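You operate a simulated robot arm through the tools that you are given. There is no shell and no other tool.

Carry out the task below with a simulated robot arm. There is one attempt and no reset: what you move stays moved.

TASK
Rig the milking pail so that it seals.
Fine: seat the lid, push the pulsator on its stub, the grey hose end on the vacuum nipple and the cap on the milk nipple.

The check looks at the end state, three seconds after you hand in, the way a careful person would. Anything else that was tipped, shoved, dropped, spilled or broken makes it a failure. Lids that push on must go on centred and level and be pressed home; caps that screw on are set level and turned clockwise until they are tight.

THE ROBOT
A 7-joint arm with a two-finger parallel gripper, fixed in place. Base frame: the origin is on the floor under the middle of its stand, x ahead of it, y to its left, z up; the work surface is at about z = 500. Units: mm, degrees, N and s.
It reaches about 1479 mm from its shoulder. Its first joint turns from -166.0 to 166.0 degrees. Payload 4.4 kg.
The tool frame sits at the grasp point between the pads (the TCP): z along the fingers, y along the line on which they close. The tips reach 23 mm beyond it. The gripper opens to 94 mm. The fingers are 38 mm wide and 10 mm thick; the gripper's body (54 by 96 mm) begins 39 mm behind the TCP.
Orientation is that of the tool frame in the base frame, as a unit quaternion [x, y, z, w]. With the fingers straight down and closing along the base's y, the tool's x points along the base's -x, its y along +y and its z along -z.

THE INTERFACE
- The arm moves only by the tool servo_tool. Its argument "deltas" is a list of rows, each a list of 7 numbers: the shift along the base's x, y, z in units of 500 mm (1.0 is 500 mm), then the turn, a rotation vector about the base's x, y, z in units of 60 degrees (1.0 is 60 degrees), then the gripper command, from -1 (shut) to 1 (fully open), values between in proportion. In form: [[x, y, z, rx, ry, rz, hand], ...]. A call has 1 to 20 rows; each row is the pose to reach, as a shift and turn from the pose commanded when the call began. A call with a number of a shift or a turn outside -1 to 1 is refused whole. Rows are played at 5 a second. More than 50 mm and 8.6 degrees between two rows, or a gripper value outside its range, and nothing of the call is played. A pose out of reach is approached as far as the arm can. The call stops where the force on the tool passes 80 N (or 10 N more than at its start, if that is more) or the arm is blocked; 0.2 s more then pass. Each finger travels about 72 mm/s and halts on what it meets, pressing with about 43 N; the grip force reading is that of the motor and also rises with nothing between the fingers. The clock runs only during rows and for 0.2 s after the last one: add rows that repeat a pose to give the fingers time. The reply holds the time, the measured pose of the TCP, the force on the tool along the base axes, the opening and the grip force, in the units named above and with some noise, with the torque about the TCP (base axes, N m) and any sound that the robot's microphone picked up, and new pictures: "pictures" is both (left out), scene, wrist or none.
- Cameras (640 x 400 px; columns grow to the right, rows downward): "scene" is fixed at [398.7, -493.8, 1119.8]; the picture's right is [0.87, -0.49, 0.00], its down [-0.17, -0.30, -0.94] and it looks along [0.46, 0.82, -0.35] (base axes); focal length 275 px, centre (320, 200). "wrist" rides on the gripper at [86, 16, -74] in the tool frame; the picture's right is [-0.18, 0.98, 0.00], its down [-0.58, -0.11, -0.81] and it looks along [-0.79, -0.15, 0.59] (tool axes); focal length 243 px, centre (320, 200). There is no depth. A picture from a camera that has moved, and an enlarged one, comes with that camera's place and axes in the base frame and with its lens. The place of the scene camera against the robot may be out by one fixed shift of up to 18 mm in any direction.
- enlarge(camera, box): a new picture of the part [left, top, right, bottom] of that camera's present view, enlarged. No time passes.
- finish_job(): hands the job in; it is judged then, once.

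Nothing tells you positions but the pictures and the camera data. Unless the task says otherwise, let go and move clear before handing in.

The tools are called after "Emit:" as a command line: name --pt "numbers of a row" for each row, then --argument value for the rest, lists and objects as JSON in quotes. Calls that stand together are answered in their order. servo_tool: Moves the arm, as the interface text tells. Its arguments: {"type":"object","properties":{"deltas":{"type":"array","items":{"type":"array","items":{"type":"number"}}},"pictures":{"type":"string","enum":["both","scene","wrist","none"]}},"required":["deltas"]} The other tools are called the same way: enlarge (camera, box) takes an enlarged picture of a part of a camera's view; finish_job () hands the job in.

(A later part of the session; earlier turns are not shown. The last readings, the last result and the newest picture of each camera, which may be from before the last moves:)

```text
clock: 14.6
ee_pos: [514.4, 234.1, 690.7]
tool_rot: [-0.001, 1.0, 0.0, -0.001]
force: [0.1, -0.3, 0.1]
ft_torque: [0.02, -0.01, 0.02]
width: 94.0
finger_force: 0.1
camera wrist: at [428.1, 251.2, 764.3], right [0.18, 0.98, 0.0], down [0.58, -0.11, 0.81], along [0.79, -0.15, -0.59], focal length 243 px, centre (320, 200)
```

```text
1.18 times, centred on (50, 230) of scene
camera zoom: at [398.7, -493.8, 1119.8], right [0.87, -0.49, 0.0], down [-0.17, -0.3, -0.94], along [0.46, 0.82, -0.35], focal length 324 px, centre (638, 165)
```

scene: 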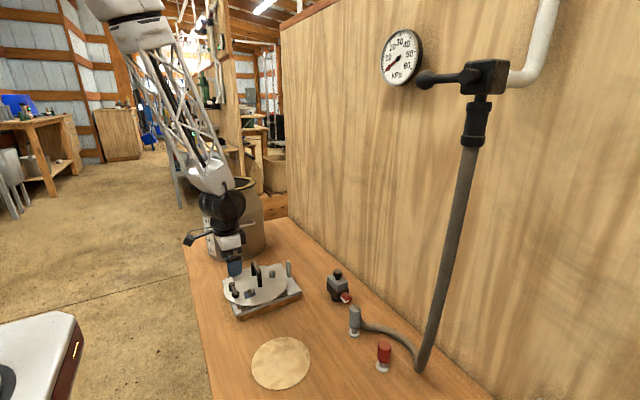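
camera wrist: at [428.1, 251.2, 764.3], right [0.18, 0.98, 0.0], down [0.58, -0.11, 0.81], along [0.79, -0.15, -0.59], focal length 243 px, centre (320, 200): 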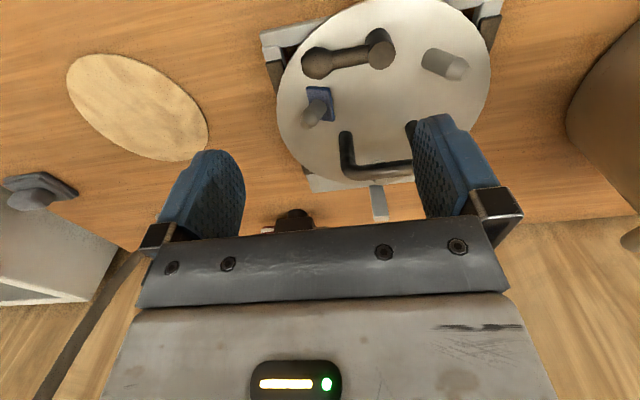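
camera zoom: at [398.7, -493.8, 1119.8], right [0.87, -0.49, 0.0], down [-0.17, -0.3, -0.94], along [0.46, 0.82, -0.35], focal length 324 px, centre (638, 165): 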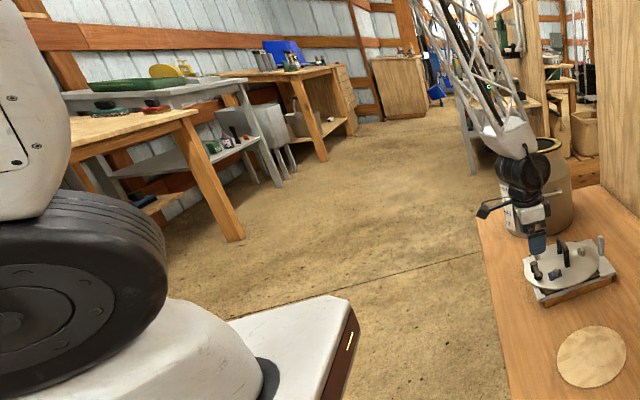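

No labels exist, so I take the upright fat stub as the pulsator stub and the blue-marked nipple (leaning toward the tap) as vacuum. Now I turn the gripper 90° above the lid handle so that it closes across the handle bar.

Emit:
servo_tool --pt "0.02 0.01 0.03 0 0 0.14 1" --pt "0.05 0.03 0.07 0 0 0.28 1" --pt "0.08 0.05 0.1 0 0 0.42 1" --pt "0.11 0.07 0.13 0 0 0.56 1" --pt "0.14 0.08 0.14 0 0 0.7 1" --pt "0.16 0.096 0.14 0 0 0.84 1" --pt "0.164 0.096 0.14 0 0 0.98 1" --pictures "none"

Emit:
servo_tool --pt "0 0 0 0 0 0.13 1" --pt "0 0 0 0 0 0.26 1" --pt "0 0 0 0 0 0.39 1" --pt "0 0 0 0 0 0.52 1" --pt "0 0 0 0 0 0.52 1"

Emit:
enlarge --camera "wrist" --box '[200, 0, 460, 160]'

```text
clock: 16.2
ee_pos: [599.1, 282.5, 758.7]
tool_rot: [-0.491, 0.871, 0.0, 0.001]
force: [0.3, -0.6, 0.0]
ft_torque: [0.01, 0.02, -0.03]
width: 93.9
finger_force: 0.1
```

```text
clock: 17.4
ee_pos: [598.4, 282.9, 759.1]
tool_rot: [-0.707, 0.707, 0.0, 0.0]
force: [0.4, 0.1, 0.1]
ft_torque: [0.01, 0.01, 0.02]
width: 94.1
finger_force: 0.1
camera wrist: at [581.4, 196.7, 833.0], right [-0.98, 0.18, 0.0], down [0.11, 0.58, 0.81], along [0.15, 0.79, -0.59], focal length 243 px, centre (320, 200)
```

scene: 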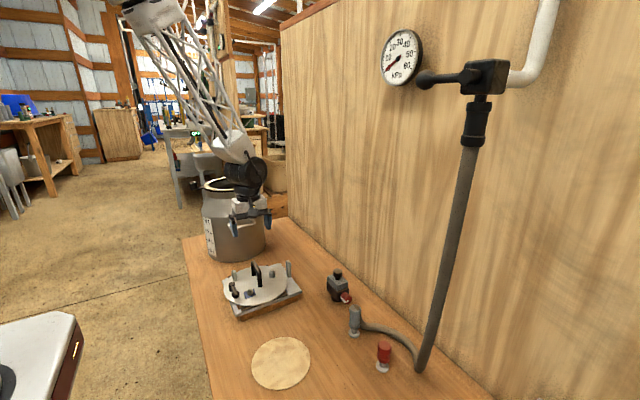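
wrist: 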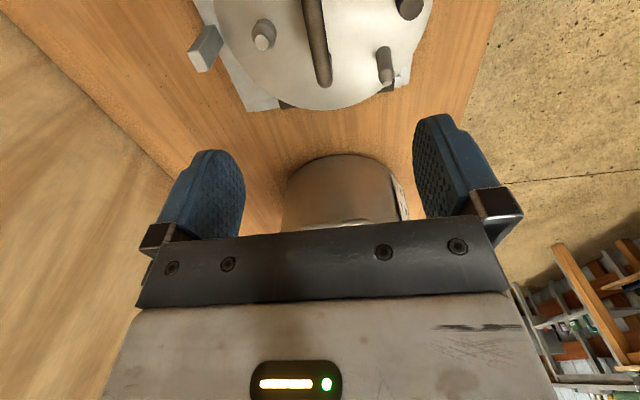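

```text
2.46 times, centred on (330, 80) of wrist
camera zoom: at [581.4, 196.7, 833.0], right [-0.98, 0.18, 0.0], down [0.11, 0.58, 0.81], along [0.15, 0.79, -0.59], focal length 597 px, centre (295, 495)
```

zoom: 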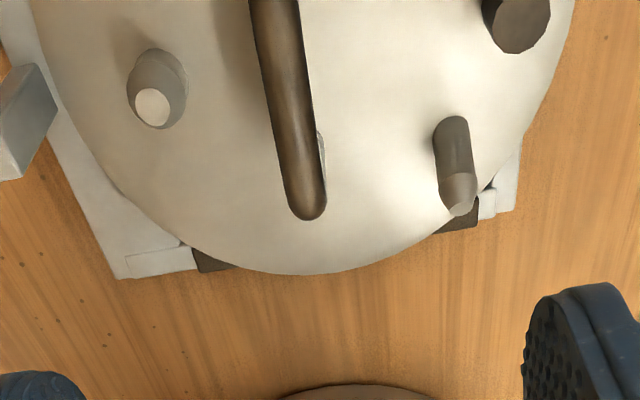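

The handle bar is centred at about (598, 281), z≈613, running along y. I'll partly close the fingers, descend around the bar and grip it.

Emit:
servo_tool --pt "0 -0.003 -0.06 0 0 0 -0.15" --pt "0 -0.003 -0.12 0 0 0 -0.15" --pt "0 -0.003 -0.18 0 0 0 -0.15" --pt "0 -0.003 -0.24 0 0 0 -0.15" --pt "0 -0.003 -0.28 0 0 0 -0.15"

Emit:
enlarge --camera "wrist" --box '[220, 60, 420, 230]'

Emit:
enlarge --camera "scene" --box '[205, 220, 305, 320]'

```text
clock: 18.6
ee_pos: [598.7, 280.9, 617.7]
tool_rot: [0.707, -0.707, 0.0, -0.001]
force: [0.1, 0.3, -0.2]
ft_torque: [0.03, 0.03, 0.01]
width: 39.9
finger_force: 0.1
camera wrist: at [581.4, 195.9, 691.9], right [-0.98, 0.18, 0.0], down [0.11, 0.58, 0.81], along [0.15, 0.79, -0.59], focal length 243 px, centre (320, 200)
```

scene: 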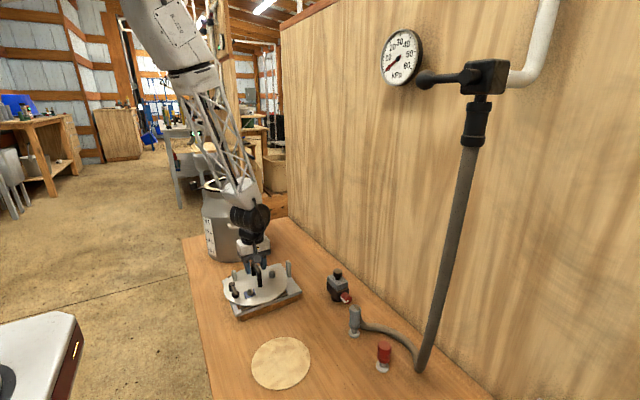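
wrist: 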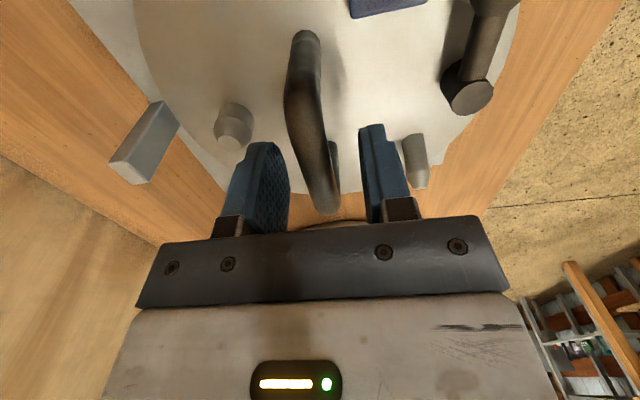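

```text
2.35 times, centred on (320, 145) of wrist
camera zoom: at [581.4, 195.9, 691.9], right [-0.98, 0.18, 0.0], down [0.11, 0.58, 0.81], along [0.15, 0.79, -0.59], focal length 571 px, centre (320, 329)
```

zoom: 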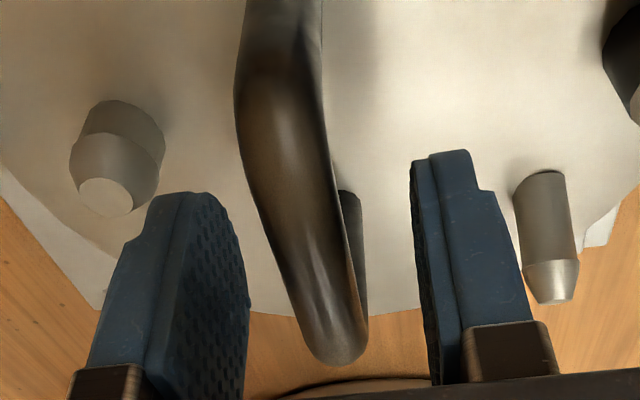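

```text
4.00 times, centred on (255, 270) of scene
camera zoom: at [398.7, -493.8, 1119.8], right [0.87, -0.49, 0.0], down [-0.17, -0.3, -0.94], along [0.46, 0.82, -0.35], focal length 1100 px, centre (580, -80)
```

zoom: 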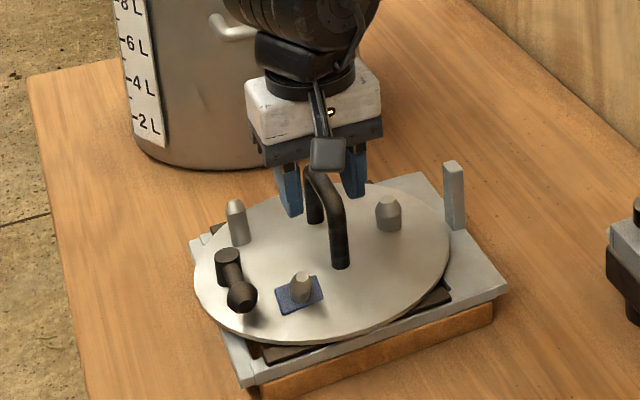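

The bar sits between the fingers. Lowering another 15 mm and closing.

Emit:
servo_tool --pt "0.002 -0.004 -0.016 0 0 0 -0.15" --pt "0.002 -0.004 -0.032 0 0 0 -0.15" --pt "0.002 -0.004 -0.032 0 0 0 -0.5" --pt "0.002 -0.004 -0.032 0 0 0 -1" --pt "0.002 -0.004 -0.032 0 0 0 -1" --pt "0.002 -0.004 -0.032 0 0 0 -1"

Emit:
enlarge --camera "wrist" --box '[220, 60, 420, 230]'

```text
clock: 20.0
ee_pos: [600.1, 278.9, 604.6]
tool_rot: [-0.707, 0.708, 0.0, 0.0]
force: [-0.7, 0.3, 0.6]
ft_torque: [-0.02, -0.05, -0.01]
width: 14.7
finger_force: 43.3
camera wrist: at [582.2, 193.8, 677.1], right [-0.98, 0.18, 0.0], down [0.11, 0.58, 0.81], along [0.15, 0.79, -0.59], focal length 243 px, centre (320, 200)
```

scene: 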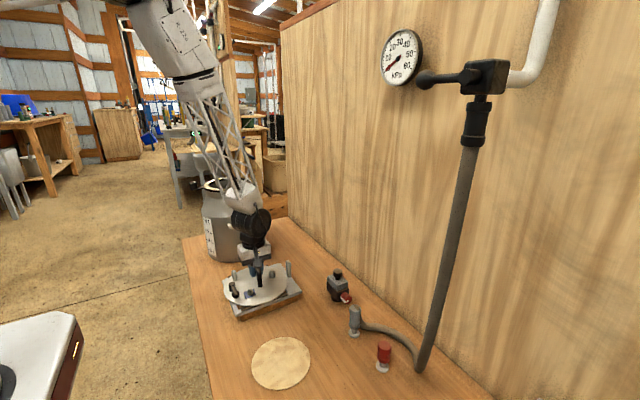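
wrist: 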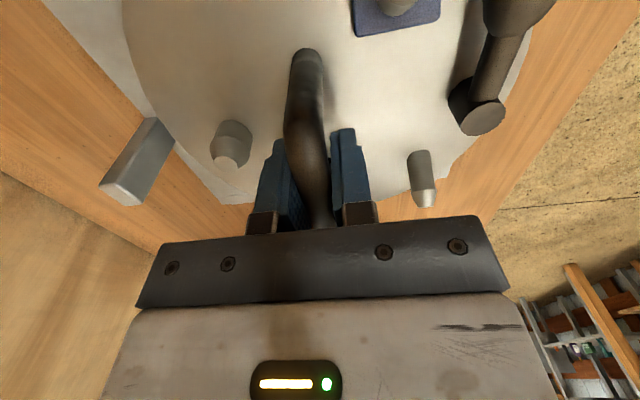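

```text
2.35 times, centred on (320, 145) of wrist
camera zoom: at [582.2, 193.8, 677.1], right [-0.98, 0.18, 0.0], down [0.11, 0.58, 0.81], along [0.15, 0.79, -0.59], focal length 571 px, centre (320, 329)
```

zoom: 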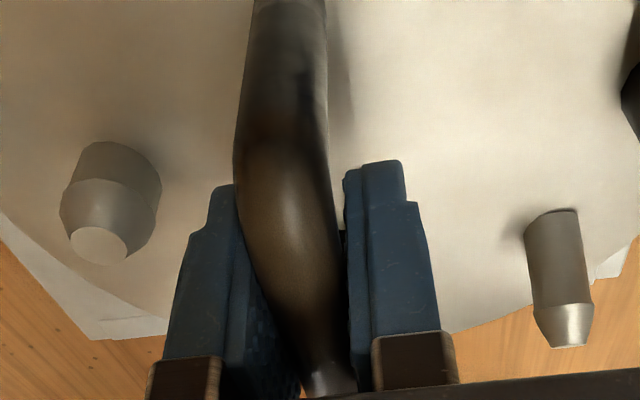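

The bar is gripped (14.7 mm wide). Before lifting, I measure the lid rim relative to the hand.

Emit:
enlarge --camera "wrist" --box '[80, 0, 320, 210]'

Emit:
enlarge --camera "wrist" --box '[340, 0, 580, 210]'

```text
1.90 times, centred on (200, 105) of wrist
camera zoom: at [582.2, 193.8, 677.1], right [-0.98, 0.18, 0.0], down [0.11, 0.58, 0.81], along [0.15, 0.79, -0.59], focal length 462 px, centre (549, 381)
```

zoom: 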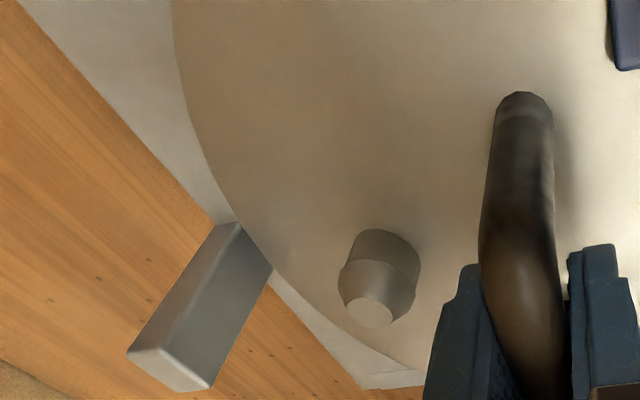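

```text
1.90 times, centred on (460, 105) of wrist
camera zoom: at [582.2, 193.8, 677.1], right [-0.98, 0.18, 0.0], down [0.11, 0.58, 0.81], along [0.15, 0.79, -0.59], focal length 462 px, centre (53, 381)
```

zoom: 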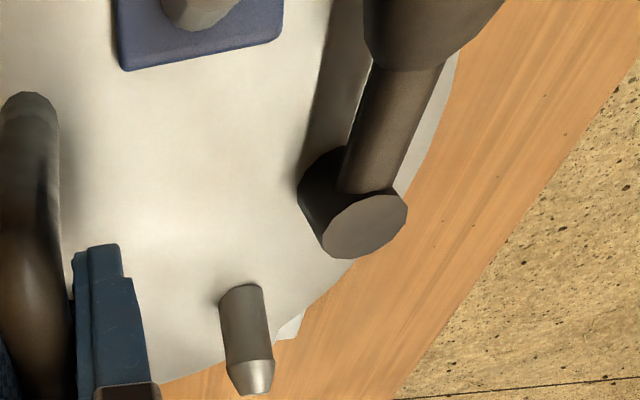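

The lid centre is within a few mm of the handle. I lift the lid straight up slowly and look at its underside from the scene camera.

Emit:
servo_tool --pt "0 0 0.01 0 0 0 -1" --pt "0 0 0.02 0 0 0 -1" --pt "0 0 0.04 0 0 0 -1" --pt "0 0 0.08 0 0 0 -1" --pt "0 0 0.14 0 0 0 -1" --pt "0 0 0.2 0 0 0 -1"

Emit:
enlarge --camera "scene" --box '[190, 200, 320, 320]'

Emit:
enlarge --camera "wrist" --box '[80, 0, 320, 210]'

Emit:
enlarge --camera "wrist" --box '[340, 0, 580, 210]'

```text
clock: 21.4
ee_pos: [599.5, 279.0, 702.9]
tool_rot: [-0.707, 0.707, 0.001, -0.001]
force: [0.5, -0.9, -8.3]
ft_torque: [-0.02, -0.05, 0.01]
width: 14.5
finger_force: 42.8
camera wrist: at [581.7, 192.4, 775.7], right [-0.98, 0.18, 0.0], down [0.11, 0.58, 0.81], along [0.15, 0.79, -0.59], focal length 243 px, centre (320, 200)
```

scene: 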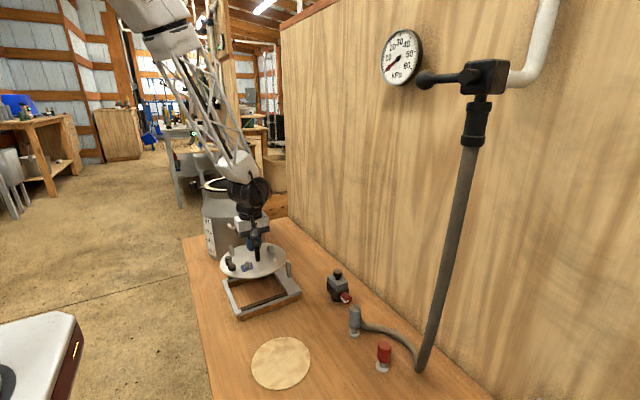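
wrist: 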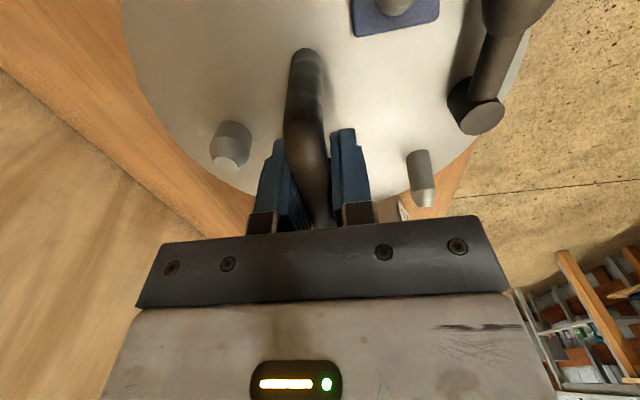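

```text
3.33 times, centred on (255, 260) of scene
camera zoom: at [398.7, -493.8, 1119.8], right [0.87, -0.49, 0.0], down [-0.17, -0.3, -0.94], along [0.46, 0.82, -0.35], focal length 917 px, centre (537, 0)
```

zoom: 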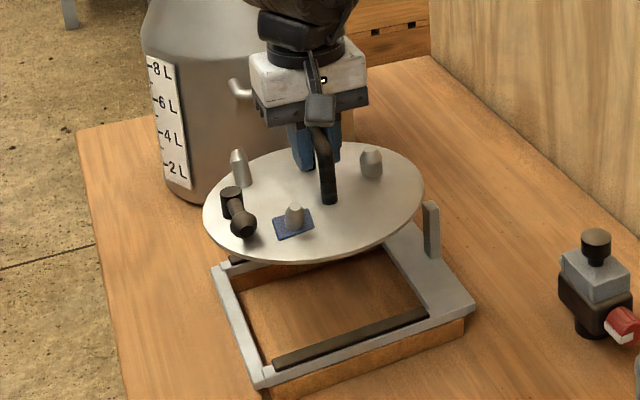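

```text
1.90 times, centred on (200, 105) of wrist
camera zoom: at [581.7, 192.4, 775.7], right [-0.98, 0.18, 0.0], down [0.11, 0.58, 0.81], along [0.15, 0.79, -0.59], focal length 462 px, centre (549, 381)
```

zoom: 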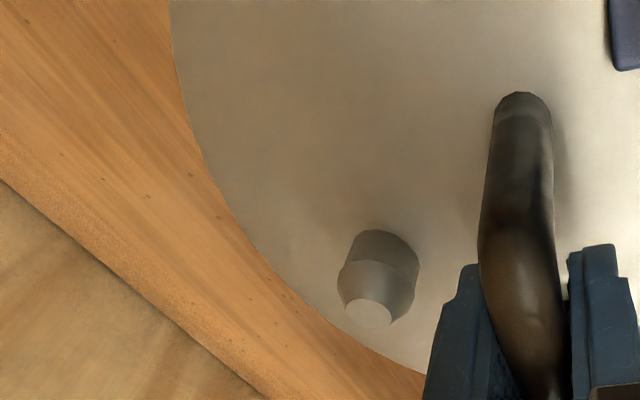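

```text
1.90 times, centred on (460, 105) of wrist
camera zoom: at [581.7, 192.4, 775.7], right [-0.98, 0.18, 0.0], down [0.11, 0.58, 0.81], along [0.15, 0.79, -0.59], focal length 462 px, centre (53, 381)
```

zoom: 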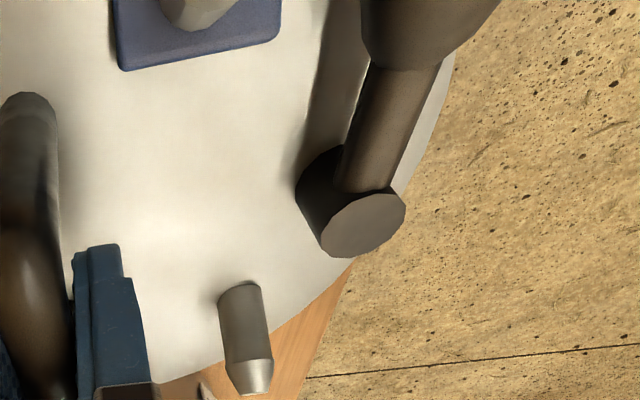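

The lid holds level (≈0.85 kg). I'll lift it above rim height and carry it over the pail.

Emit:
servo_tool --pt "0 0 0.08 0 0 0 -1" --pt "0 0 0.16 0 0 0 -1" --pt "0 0 0.24 0 0 0 -1" --pt "0 0 0.32 0 0 0 -1" --pt "0 0 0.4 0 0 0 -1" --pt "0.0 0.05 0.4 0 0 0 -1" --pt "0.0 0.11 0.4 0 0 0 -1" --pt "0.0 0.18 0.4 0 0 0 -1" --pt "0.005 0.25 0.4 0 0 0 -1" --pt "0.01 0.32 0.4 0 0 0 -1" --pt "0.015 0.39 0.4 0 0 0 -1" --pt "0.02 0.46 0.4 0 0 0 -1" --pt "0.025 0.53 0.4 0 0 0 -1" --pt "0.03 0.6 0.4 0 0 0 -1" --pt "0.035 0.66 0.4 0 0 0 -1" --pt "0.036 0.706 0.4 0 0 0 -1" --pt "0.036 0.706 0.4 0 0 0 -1"

Emit:
enlarge --camera "scene" --box '[180, 130, 280, 220]'

Emit:
enlarge --camera "wrist" --box '[80, 0, 320, 210]'

Emit:
enlarge --camera "wrist" --box '[340, 0, 580, 210]'

```text
clock: 25.0
ee_pos: [617.7, 631.4, 901.9]
tool_rot: [0.707, -0.707, 0.0, 0.0]
force: [0.2, 0.3, -8.3]
ft_torque: [0.03, -0.03, 0.04]
width: 14.5
finger_force: 43.2
camera wrist: at [600.8, 546.2, 976.7], right [-0.98, 0.18, 0.0], down [0.11, 0.58, 0.81], along [0.15, 0.79, -0.59], focal length 243 px, centre (320, 200)
```

scene: 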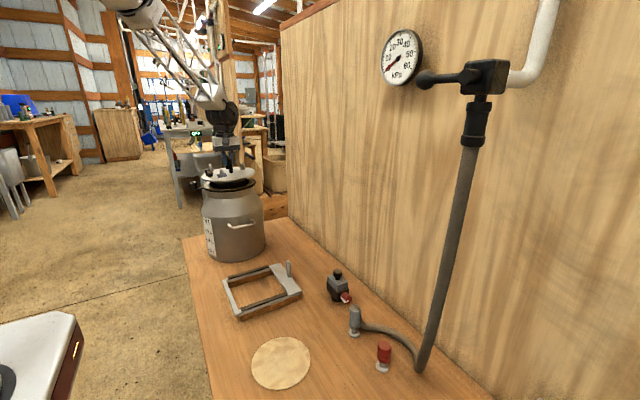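
wrist: 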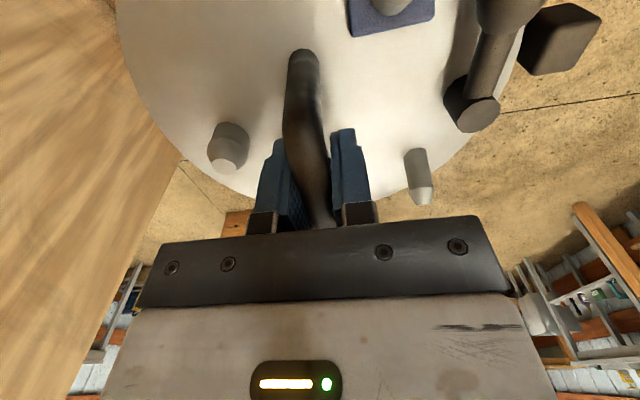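

```text
4.44 times, centred on (230, 175) of scene
camera zoom: at [398.7, -493.8, 1119.8], right [0.87, -0.49, 0.0], down [-0.17, -0.3, -0.94], along [0.46, 0.82, -0.35], focal length 1222 px, centre (720, 311)
```

zoom: 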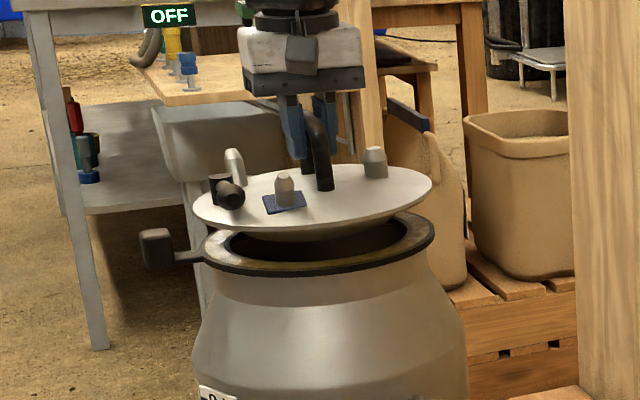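

```text
1.90 times, centred on (200, 105) of wrist
camera zoom: at [600.8, 546.2, 976.7], right [-0.98, 0.18, 0.0], down [0.11, 0.58, 0.81], along [0.15, 0.79, -0.59], focal length 462 px, centre (549, 381)
```

zoom: 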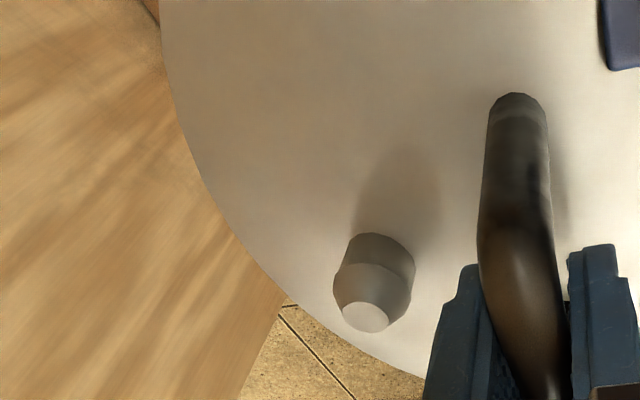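

```text
1.90 times, centred on (460, 105) of wrist
camera zoom: at [600.8, 546.2, 976.7], right [-0.98, 0.18, 0.0], down [0.11, 0.58, 0.81], along [0.15, 0.79, -0.59], focal length 462 px, centre (53, 381)
```

zoom: 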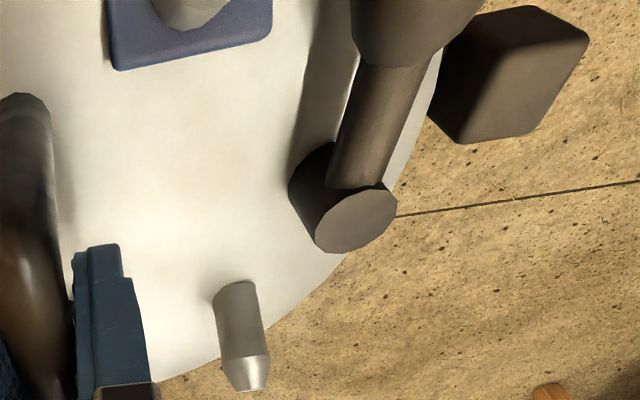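

The lid hovers above the rim with slight swing. I zoom in on the lid's underside and its alignment with the rim.

Emit:
enlarge --camera "scene" --box '[195, 160, 245, 195]'

Emit:
enlarge --camera "scene" --box '[230, 160, 285, 195]'

Emit:
enlarge --camera "scene" --box '[180, 120, 220, 150]'

```text
11.43 times, centred on (220, 178) of scene
camera zoom: at [398.7, -493.8, 1119.8], right [0.87, -0.49, 0.0], down [-0.17, -0.3, -0.94], along [0.46, 0.82, -0.35], focal length 3143 px, centre (1463, 457)
```

zoom: 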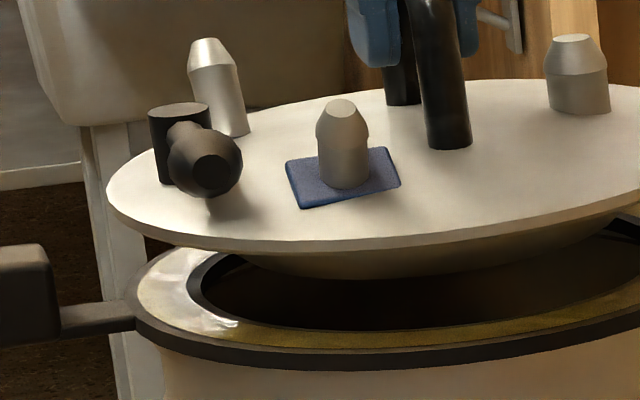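

```text
11.43 times, centred on (258, 178) of scene
camera zoom: at [398.7, -493.8, 1119.8], right [0.87, -0.49, 0.0], down [-0.17, -0.3, -0.94], along [0.46, 0.82, -0.35], focal length 3143 px, centre (1034, 457)
```

zoom: 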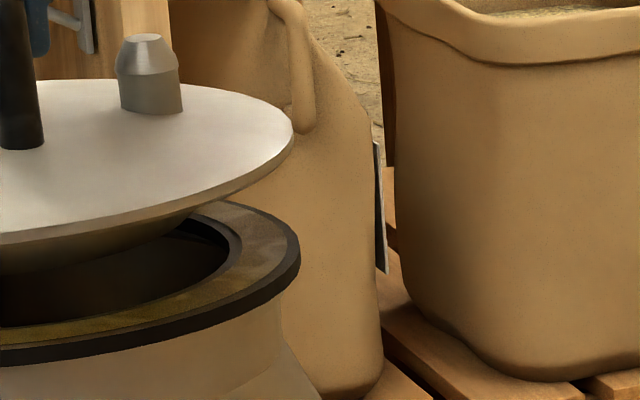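

```text
13.33 times, centred on (200, 135) of scene
camera zoom: at [398.7, -493.8, 1119.8], right [0.87, -0.49, 0.0], down [-0.17, -0.3, -0.94], along [0.46, 0.82, -0.35], focal length 3666 px, centre (1920, 1067)
```

zoom: 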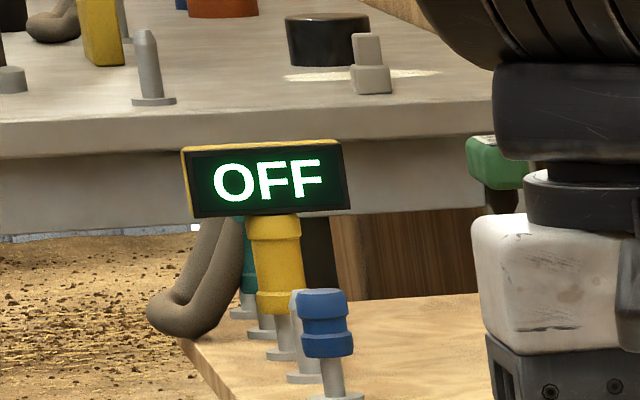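

The lid has a tapered plug that will self-centre; it has sagged about 3.5° about the bar. I level it with a small tool tilt, correct x by 2 mm and lower to hover just above the rim.

Emit:
servo_tool --pt "0.002 0 -0.01 0 0.03 0 -1" --pt "0.005 0 -0.02 0 0.058 0 -1" --pt "0.005 0 -0.035 0 0.058 0 -1" --pt "0.005 0 -0.04 0 0.058 0 -1"

Emit:
enlarge --camera "scene" --box '[190, 160, 280, 200]'

Emit:
enlarge --camera "wrist" --box '[80, 0, 320, 210]'

Emit:
enlarge --camera "wrist" --box '[340, 0, 580, 210]'

```text
clock: 26.0
ee_pos: [620.3, 631.2, 883.0]
tool_rot: [-0.707, 0.707, 0.022, -0.021]
force: [0.5, -0.2, -7.7]
ft_torque: [0.0, -0.06, 0.04]
width: 14.2
finger_force: 42.8
camera wrist: at [607.5, 545.6, 957.3], right [-0.98, 0.18, 0.06], down [0.16, 0.58, 0.8], along [0.11, 0.79, -0.6], focal length 243 px, centre (320, 200)
```

scene: 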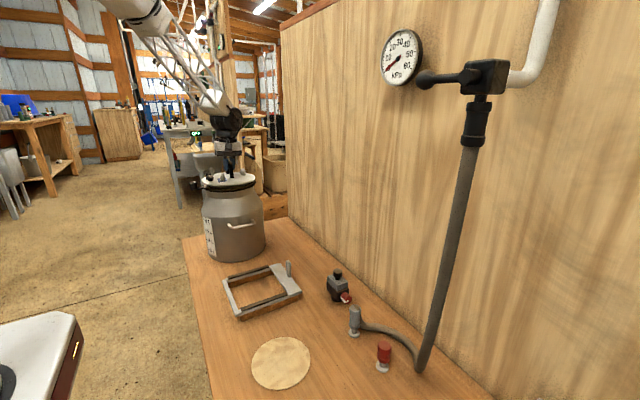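
wrist: 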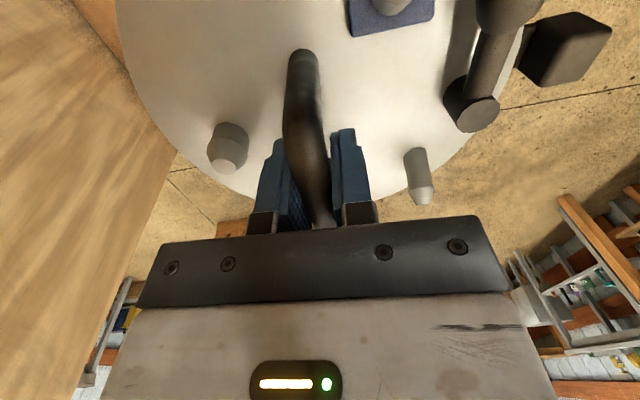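

```text
7.11 times, centred on (235, 180) of scene
camera zoom: at [398.7, -493.8, 1119.8], right [0.87, -0.49, 0.0], down [-0.17, -0.3, -0.94], along [0.46, 0.82, -0.35], focal length 1955 px, centre (924, 342)
```

zoom: 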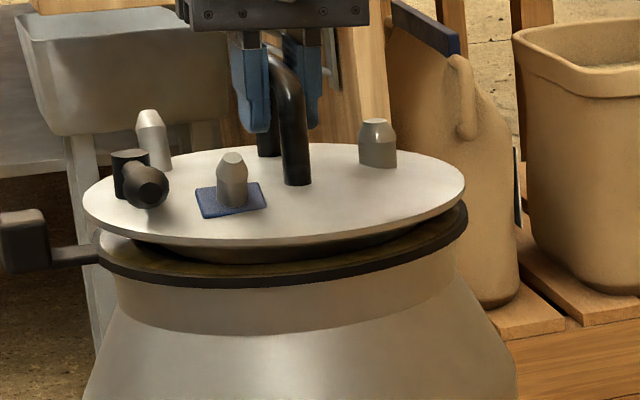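

```text
1.90 times, centred on (200, 105) of wrist
camera zoom: at [607.5, 545.6, 957.3], right [-0.98, 0.18, 0.06], down [0.16, 0.58, 0.8], along [0.11, 0.79, -0.6], focal length 462 px, centre (549, 381)
```

zoom: 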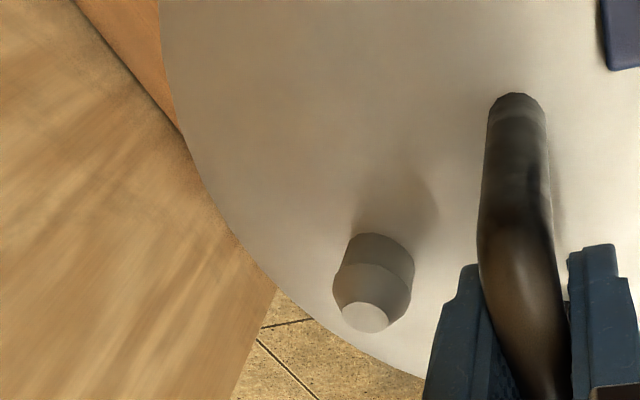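

```text
1.90 times, centred on (460, 105) of wrist
camera zoom: at [607.5, 545.6, 957.3], right [-0.98, 0.18, 0.06], down [0.16, 0.58, 0.8], along [0.11, 0.79, -0.6], focal length 462 px, centre (53, 381)
```

zoom: 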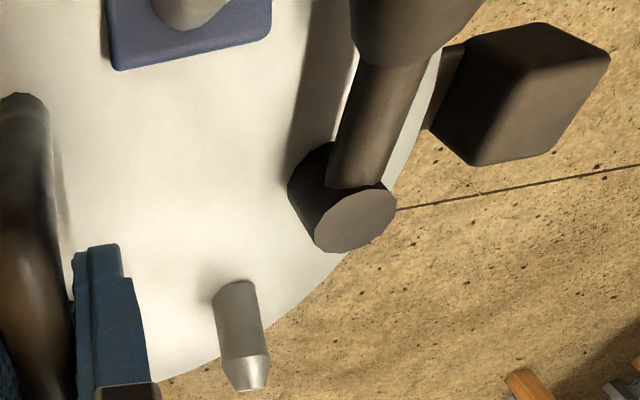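

Lateral alignment is within about 1 mm; the levelling slightly overshot, so I back off half the tilt and lower gently until the plug enters the mouth.

Emit:
servo_tool --pt "-0.002 0.002 -0.004 0 -0.015 0 -1" --pt "-0.003 0.002 -0.01 0 -0.028 0 -1" --pt "-0.003 0.002 -0.016 0 -0.028 0 -1" --pt "-0.003 0.002 -0.022 0 -0.028 0 -1" --pt "-0.003 0.002 -0.026 0 -0.028 0 -1" --pt "-0.003 0.002 -0.026 0 -0.028 0 -1"

Emit:
enlarge --camera "scene" --box '[190, 160, 280, 200]'

```text
clock: 27.4
ee_pos: [618.0, 632.5, 871.8]
tool_rot: [0.707, -0.707, -0.011, 0.011]
force: [-6.1, -17.6, 23.8]
ft_torque: [0.18, -0.03, 0.02]
width: 14.5
finger_force: 43.2
camera wrist: at [603.9, 546.8, 945.3], right [-0.98, 0.18, 0.03], down [0.13, 0.58, 0.8], along [0.13, 0.79, -0.6], focal length 243 px, centre (320, 200)
```

scene: 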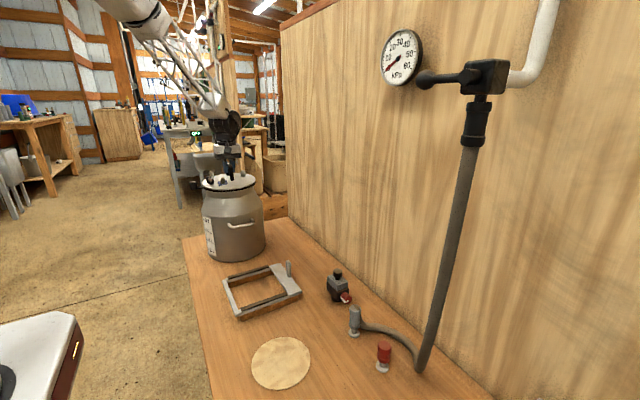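
wrist: 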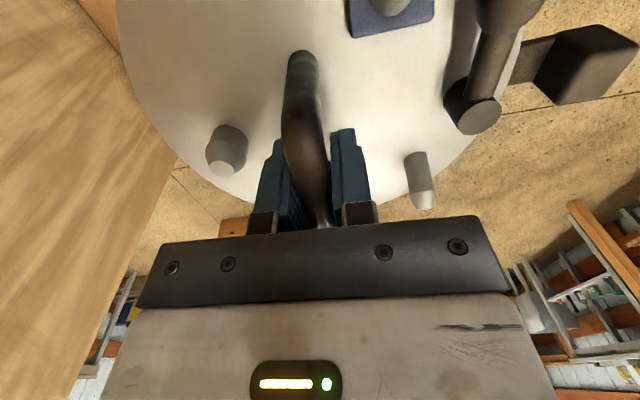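

```text
7.11 times, centred on (235, 180) of scene
camera zoom: at [398.7, -493.8, 1119.8], right [0.87, -0.49, 0.0], down [-0.17, -0.3, -0.94], along [0.46, 0.82, -0.35], focal length 1955 px, centre (924, 342)
```

zoom: 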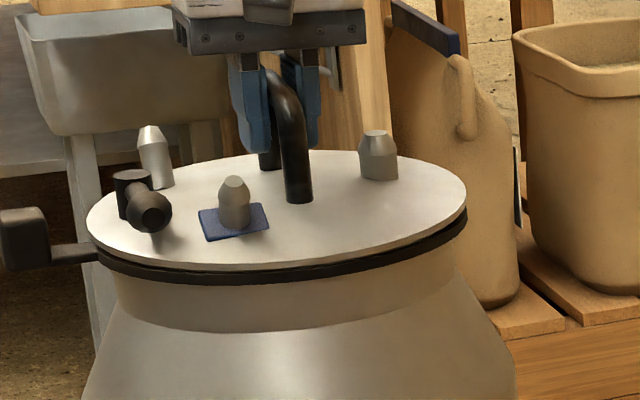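

The plug has touched; side force says the lid sits ~2 mm too far +y. I shift to relieve that before pressing.

Emit:
servo_tool --pt "-0.001 -0.003 0 0 0 0 -1" --pt "-0.002 -0.005 0 0 0 0 -1" --pt "-0.002 -0.005 0 0 0 0 -1" --pictures "none"

```text
clock: 28.2
ee_pos: [617.7, 629.4, 869.8]
tool_rot: [0.707, -0.707, -0.011, 0.012]
force: [7.6, -2.8, 6.1]
ft_torque: [0.14, -0.05, -0.34]
width: 15.0
finger_force: 42.7
```

Forces dropped. Now I press down gently step by step.

Emit:
servo_tool --pt "0.001 -0.001 -0.004 0 0 0 -1" --pt "0.001 -0.001 -0.008 0 0 0 -1" --pt "0.001 -0.001 -0.012 0 0 0 -1" --pt "0.001 -0.001 -0.012 0 0 0 -1"

Emit:
enlarge --camera "scene" --box '[190, 160, 280, 200]'

```text
clock: 29.2
ee_pos: [616.1, 628.9, 862.0]
tool_rot: [-0.707, 0.707, 0.011, -0.013]
force: [1.0, 10.7, 7.4]
ft_torque: [-0.8, -0.01, -0.01]
width: 14.7
finger_force: 43.3
camera wrist: at [602.8, 542.9, 937.2], right [-0.98, 0.18, 0.03], down [0.14, 0.58, 0.8], along [0.13, 0.79, -0.6], focal length 243 px, centre (320, 200)
```

scene: 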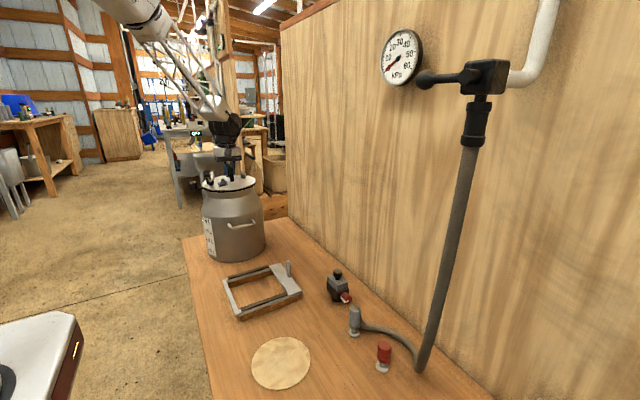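
wrist: 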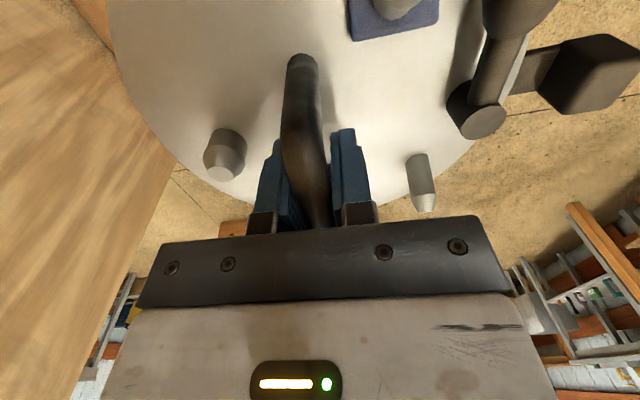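

```text
7.11 times, centred on (235, 180) of scene
camera zoom: at [398.7, -493.8, 1119.8], right [0.87, -0.49, 0.0], down [-0.17, -0.3, -0.94], along [0.46, 0.82, -0.35], focal length 1955 px, centre (924, 342)
```

zoom: 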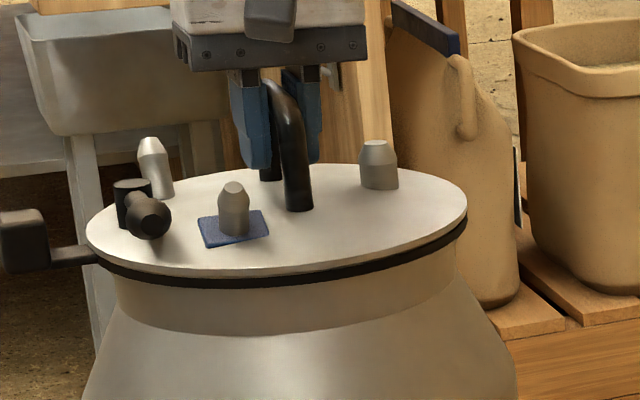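

The lid has dropped almost flush. I press a bit more while still holding the handle.

Emit:
servo_tool --pt "0 0.001 -0.004 0 -0.015 0 -1" --pt "0 0.001 -0.008 0 -0.03 0 -1" --pt "0 0.001 -0.012 0 -0.03 0 -1" --pt "0 0.001 -0.016 0 -0.03 0 -1" --pt "0 0.001 -0.016 0 -0.03 0 -1"

Emit:
enlarge --camera "scene" --box '[190, 160, 280, 200]'

```text
clock: 30.4
ee_pos: [618.9, 629.4, 856.8]
tool_rot: [-0.707, 0.707, 0.0, 0.002]
force: [-9.7, -2.9, 30.3]
ft_torque: [0.05, -0.2, -0.04]
width: 14.5
finger_force: 42.6
camera wrist: at [601.1, 545.2, 931.1], right [-0.98, 0.18, 0.0], down [0.11, 0.58, 0.81], along [0.15, 0.79, -0.59], focal length 243 px, centre (320, 200)
```

scene: 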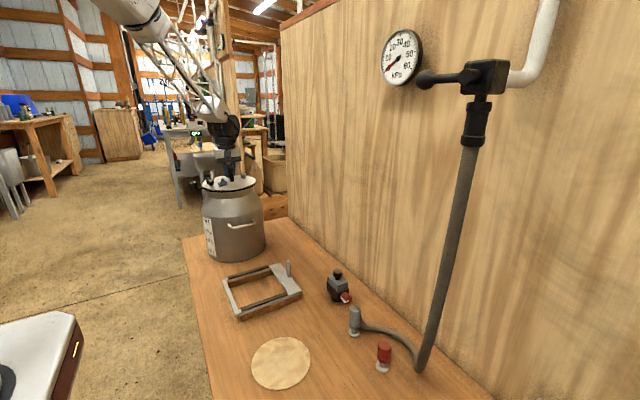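
wrist: 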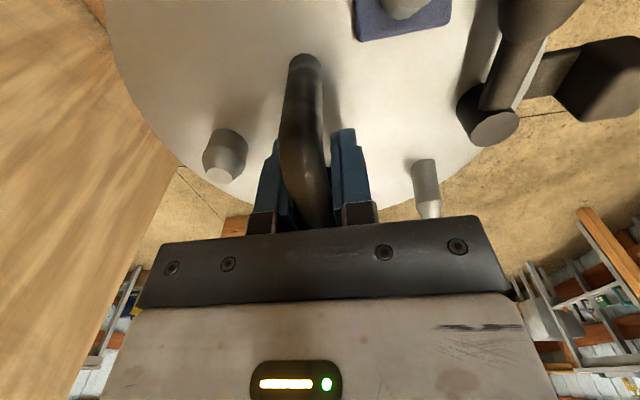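

```text
7.11 times, centred on (235, 180) of scene
camera zoom: at [398.7, -493.8, 1119.8], right [0.87, -0.49, 0.0], down [-0.17, -0.3, -0.94], along [0.46, 0.82, -0.35], focal length 1955 px, centre (924, 342)
```

zoom: 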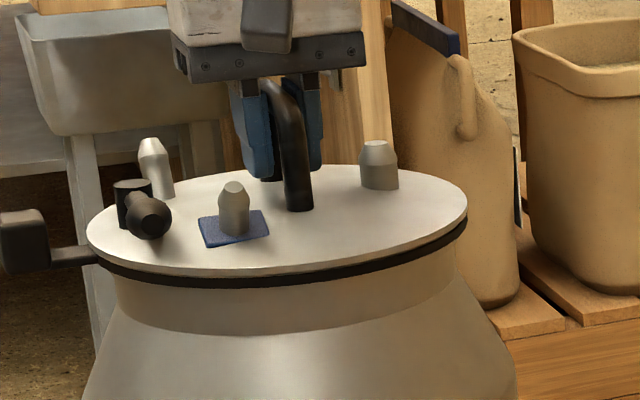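

The fingers slipped down the bar; the lid rests on the rim. I check the gap closely.

Emit:
enlarge --camera "scene" --box '[195, 170, 240, 205]'

Emit:
enlarge --camera "scene" --box '[220, 165, 265, 200]'

Emit:
enlarge --camera "wrist" --box '[440, 0, 640, 200]'

Emit:
enlarge --camera "wrist" --box '[80, 0, 280, 200]'

```text
11.43 times, centred on (218, 188) of scene
camera zoom: at [398.7, -493.8, 1119.8], right [0.87, -0.49, 0.0], down [-0.17, -0.3, -0.94], along [0.46, 0.82, -0.35], focal length 3143 px, centre (1491, 343)
```

zoom: 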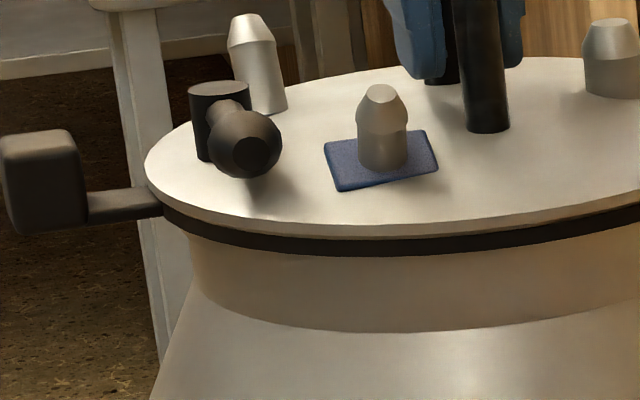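

```text
11.43 times, centred on (242, 182) of scene
camera zoom: at [398.7, -493.8, 1119.8], right [0.87, -0.49, 0.0], down [-0.17, -0.3, -0.94], along [0.46, 0.82, -0.35], focal length 3143 px, centre (1206, 400)
```

zoom: 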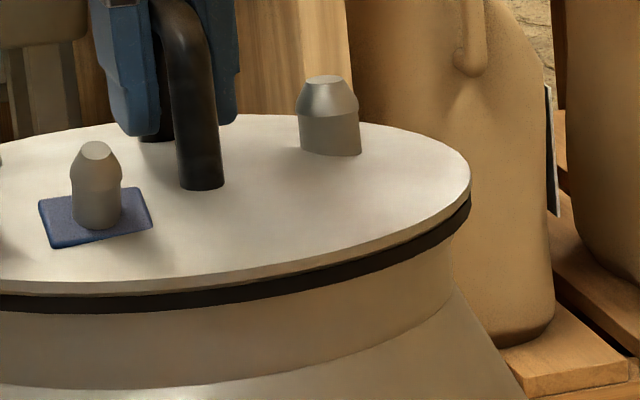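

```text
2.00 times, centred on (540, 100) of wrist
camera zoom: at [601.1, 545.2, 931.1], right [-0.98, 0.18, 0.0], down [0.11, 0.58, 0.81], along [0.15, 0.79, -0.59], focal length 485 px, centre (-120, 400)
```

zoom: 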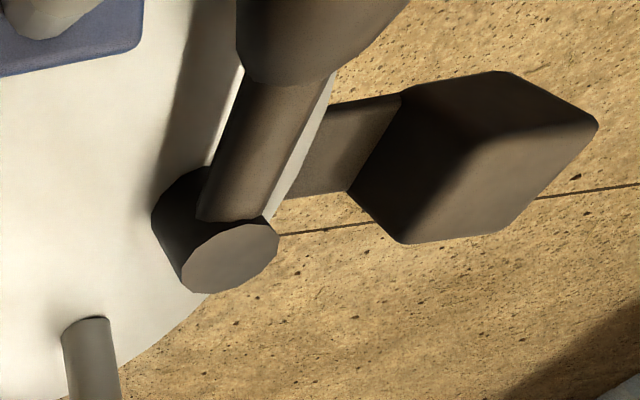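

```text
2.00 times, centred on (180, 100) of wrist
camera zoom: at [601.1, 545.2, 931.1], right [-0.98, 0.18, 0.0], down [0.11, 0.58, 0.81], along [0.15, 0.79, -0.59], focal length 485 px, centre (600, 400)
```

zoom: 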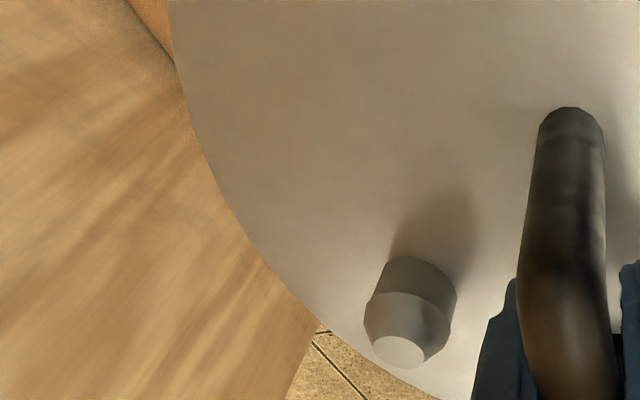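

The lid looks flush all round. I release the handle, rise, close the fingers and press on the handle bar from above to push the lid home.

Emit:
servo_tool --pt "0 0 0.004 0 0 0 -0.6" --pt "0 0 0.006 0 0 0 -0.15" --pt "0 0 0.006 0 0 0 -0.15" --pt "0 0 0.03 0 0 0 -0.15" --pt "0 0 0.09 0 0 0 -0.15" --pt "0 0 0.13 0 0 0 -0.5" --pt "-0.001 0 0.13 0 0 0 -1" --pt "-0.001 0 0.13 0 0 0 -1"

Emit:
enlarge --camera "scene" --box '[190, 150, 280, 200]'

Emit:
enlarge --camera "wrist" --box '[140, 0, 500, 230]'

```text
clock: 32.2
ee_pos: [618.7, 629.4, 919.8]
tool_rot: [-0.707, 0.707, 0.0, 0.0]
force: [0.2, -0.8, -0.1]
ft_torque: [-0.01, -0.03, -0.01]
width: 0.2
finger_force: 42.5
camera wrist: at [601.0, 544.3, 993.9], right [-0.98, 0.18, 0.0], down [0.11, 0.58, 0.81], along [0.15, 0.79, -0.59], focal length 243 px, centre (320, 200)
```

scene: 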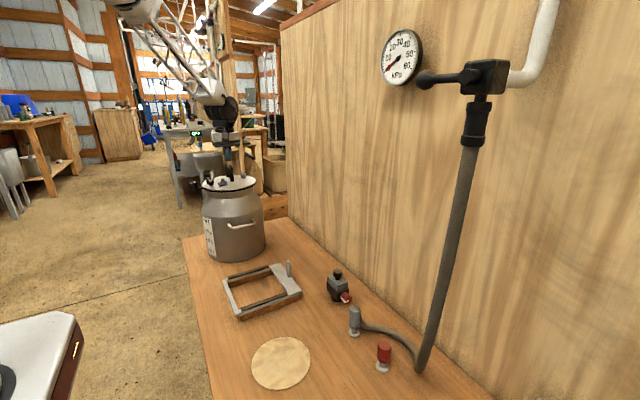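
wrist: 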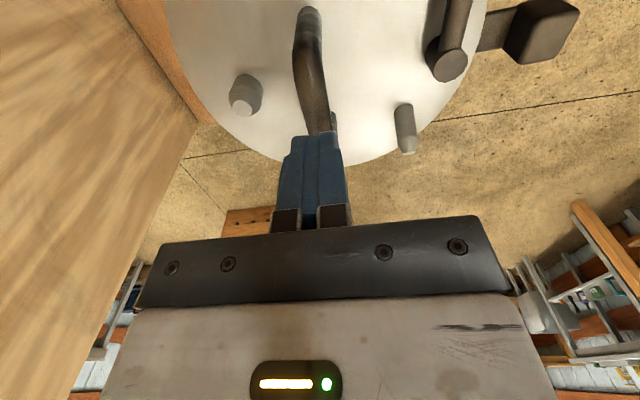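

```text
7.11 times, centred on (235, 175) of scene
camera zoom: at [398.7, -493.8, 1119.8], right [0.87, -0.49, 0.0], down [-0.17, -0.3, -0.94], along [0.46, 0.82, -0.35], focal length 1955 px, centre (924, 378)
```

zoom: 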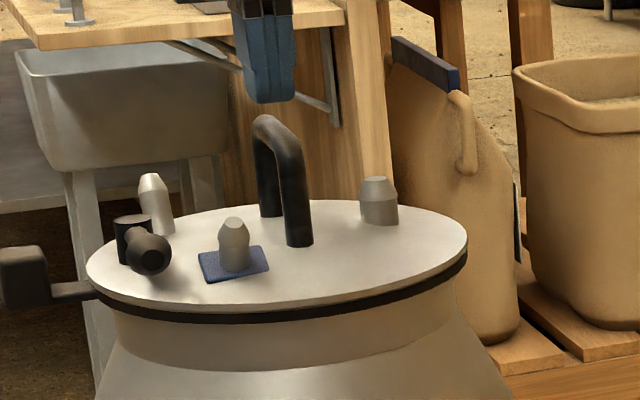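

```text
1.74 times, centred on (320, 115) of wrist
camera zoom: at [601.0, 544.3, 993.9], right [-0.98, 0.18, 0.0], down [0.11, 0.58, 0.81], along [0.15, 0.79, -0.59], focal length 422 px, centre (320, 348)
```

zoom: 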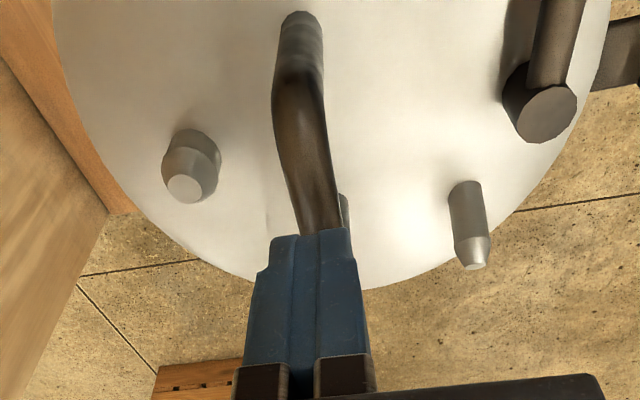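

The handle bar is right below the closed fingers. I press down on it in small steps.

Emit:
servo_tool --pt "0 0 -0.02 0 0 0 -1" --pt "0 0 -0.036 0 0 0 -1" --pt "0 0 -0.042 0 0 0 -1" --pt "0 0 -0.048 0 0 0 -1" --pt "0 0 -0.054 0 0 0 -1" --pt "0 0 -0.06 0 0 0 -1" --pt "0 0 -0.066 0 0 0 -1" --pictures "none"

```text
clock: 33.0
ee_pos: [619.4, 631.8, 908.6]
tool_rot: [0.707, -0.707, 0.0, -0.005]
force: [0.2, -1.4, 5.9]
ft_torque: [-0.12, 0.02, 0.07]
width: 0.0
finger_force: 42.3
stopped in row 4: the force on the tool passed its limit at 89 N (the readings are from after the stop); the commanded pose is now the measured one
```

The press reached 89 N with no click. I check the lid's look.

Emit:
enlarge --camera "scene" --box '[190, 150, 280, 200]'

Emit:
enlarge --camera "scene" --box '[195, 170, 240, 205]'

Emit:
enlarge --camera "scene" --box '[220, 165, 265, 200]'

```text
7.11 times, centred on (235, 175) of scene
camera zoom: at [398.7, -493.8, 1119.8], right [0.87, -0.49, 0.0], down [-0.17, -0.3, -0.94], along [0.46, 0.82, -0.35], focal length 1955 px, centre (924, 378)
```

zoom: 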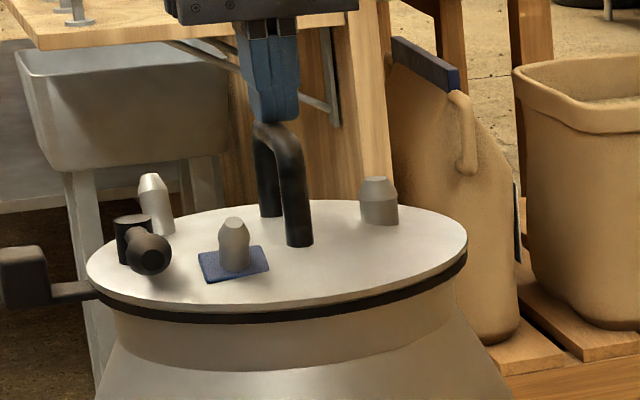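

```text
11.43 times, centred on (218, 188) of scene
camera zoom: at [398.7, -493.8, 1119.8], right [0.87, -0.49, 0.0], down [-0.17, -0.3, -0.94], along [0.46, 0.82, -0.35], focal length 3143 px, centre (1491, 343)
```

zoom: 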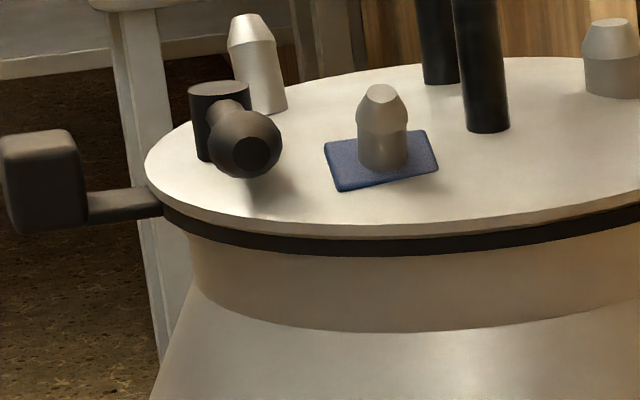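

```text
11.43 times, centred on (242, 182) of scene
camera zoom: at [398.7, -493.8, 1119.8], right [0.87, -0.49, 0.0], down [-0.17, -0.3, -0.94], along [0.46, 0.82, -0.35], focal length 3143 px, centre (1206, 400)
```

zoom: 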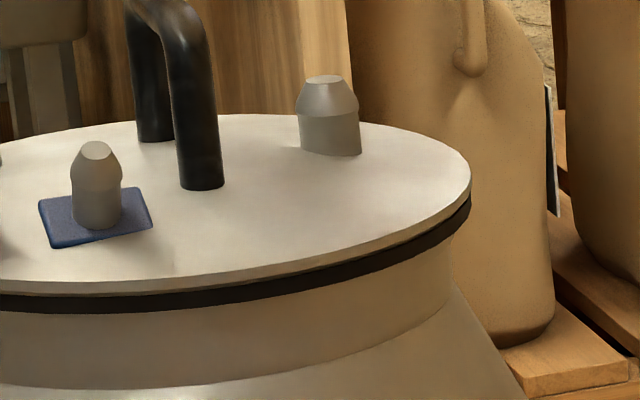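

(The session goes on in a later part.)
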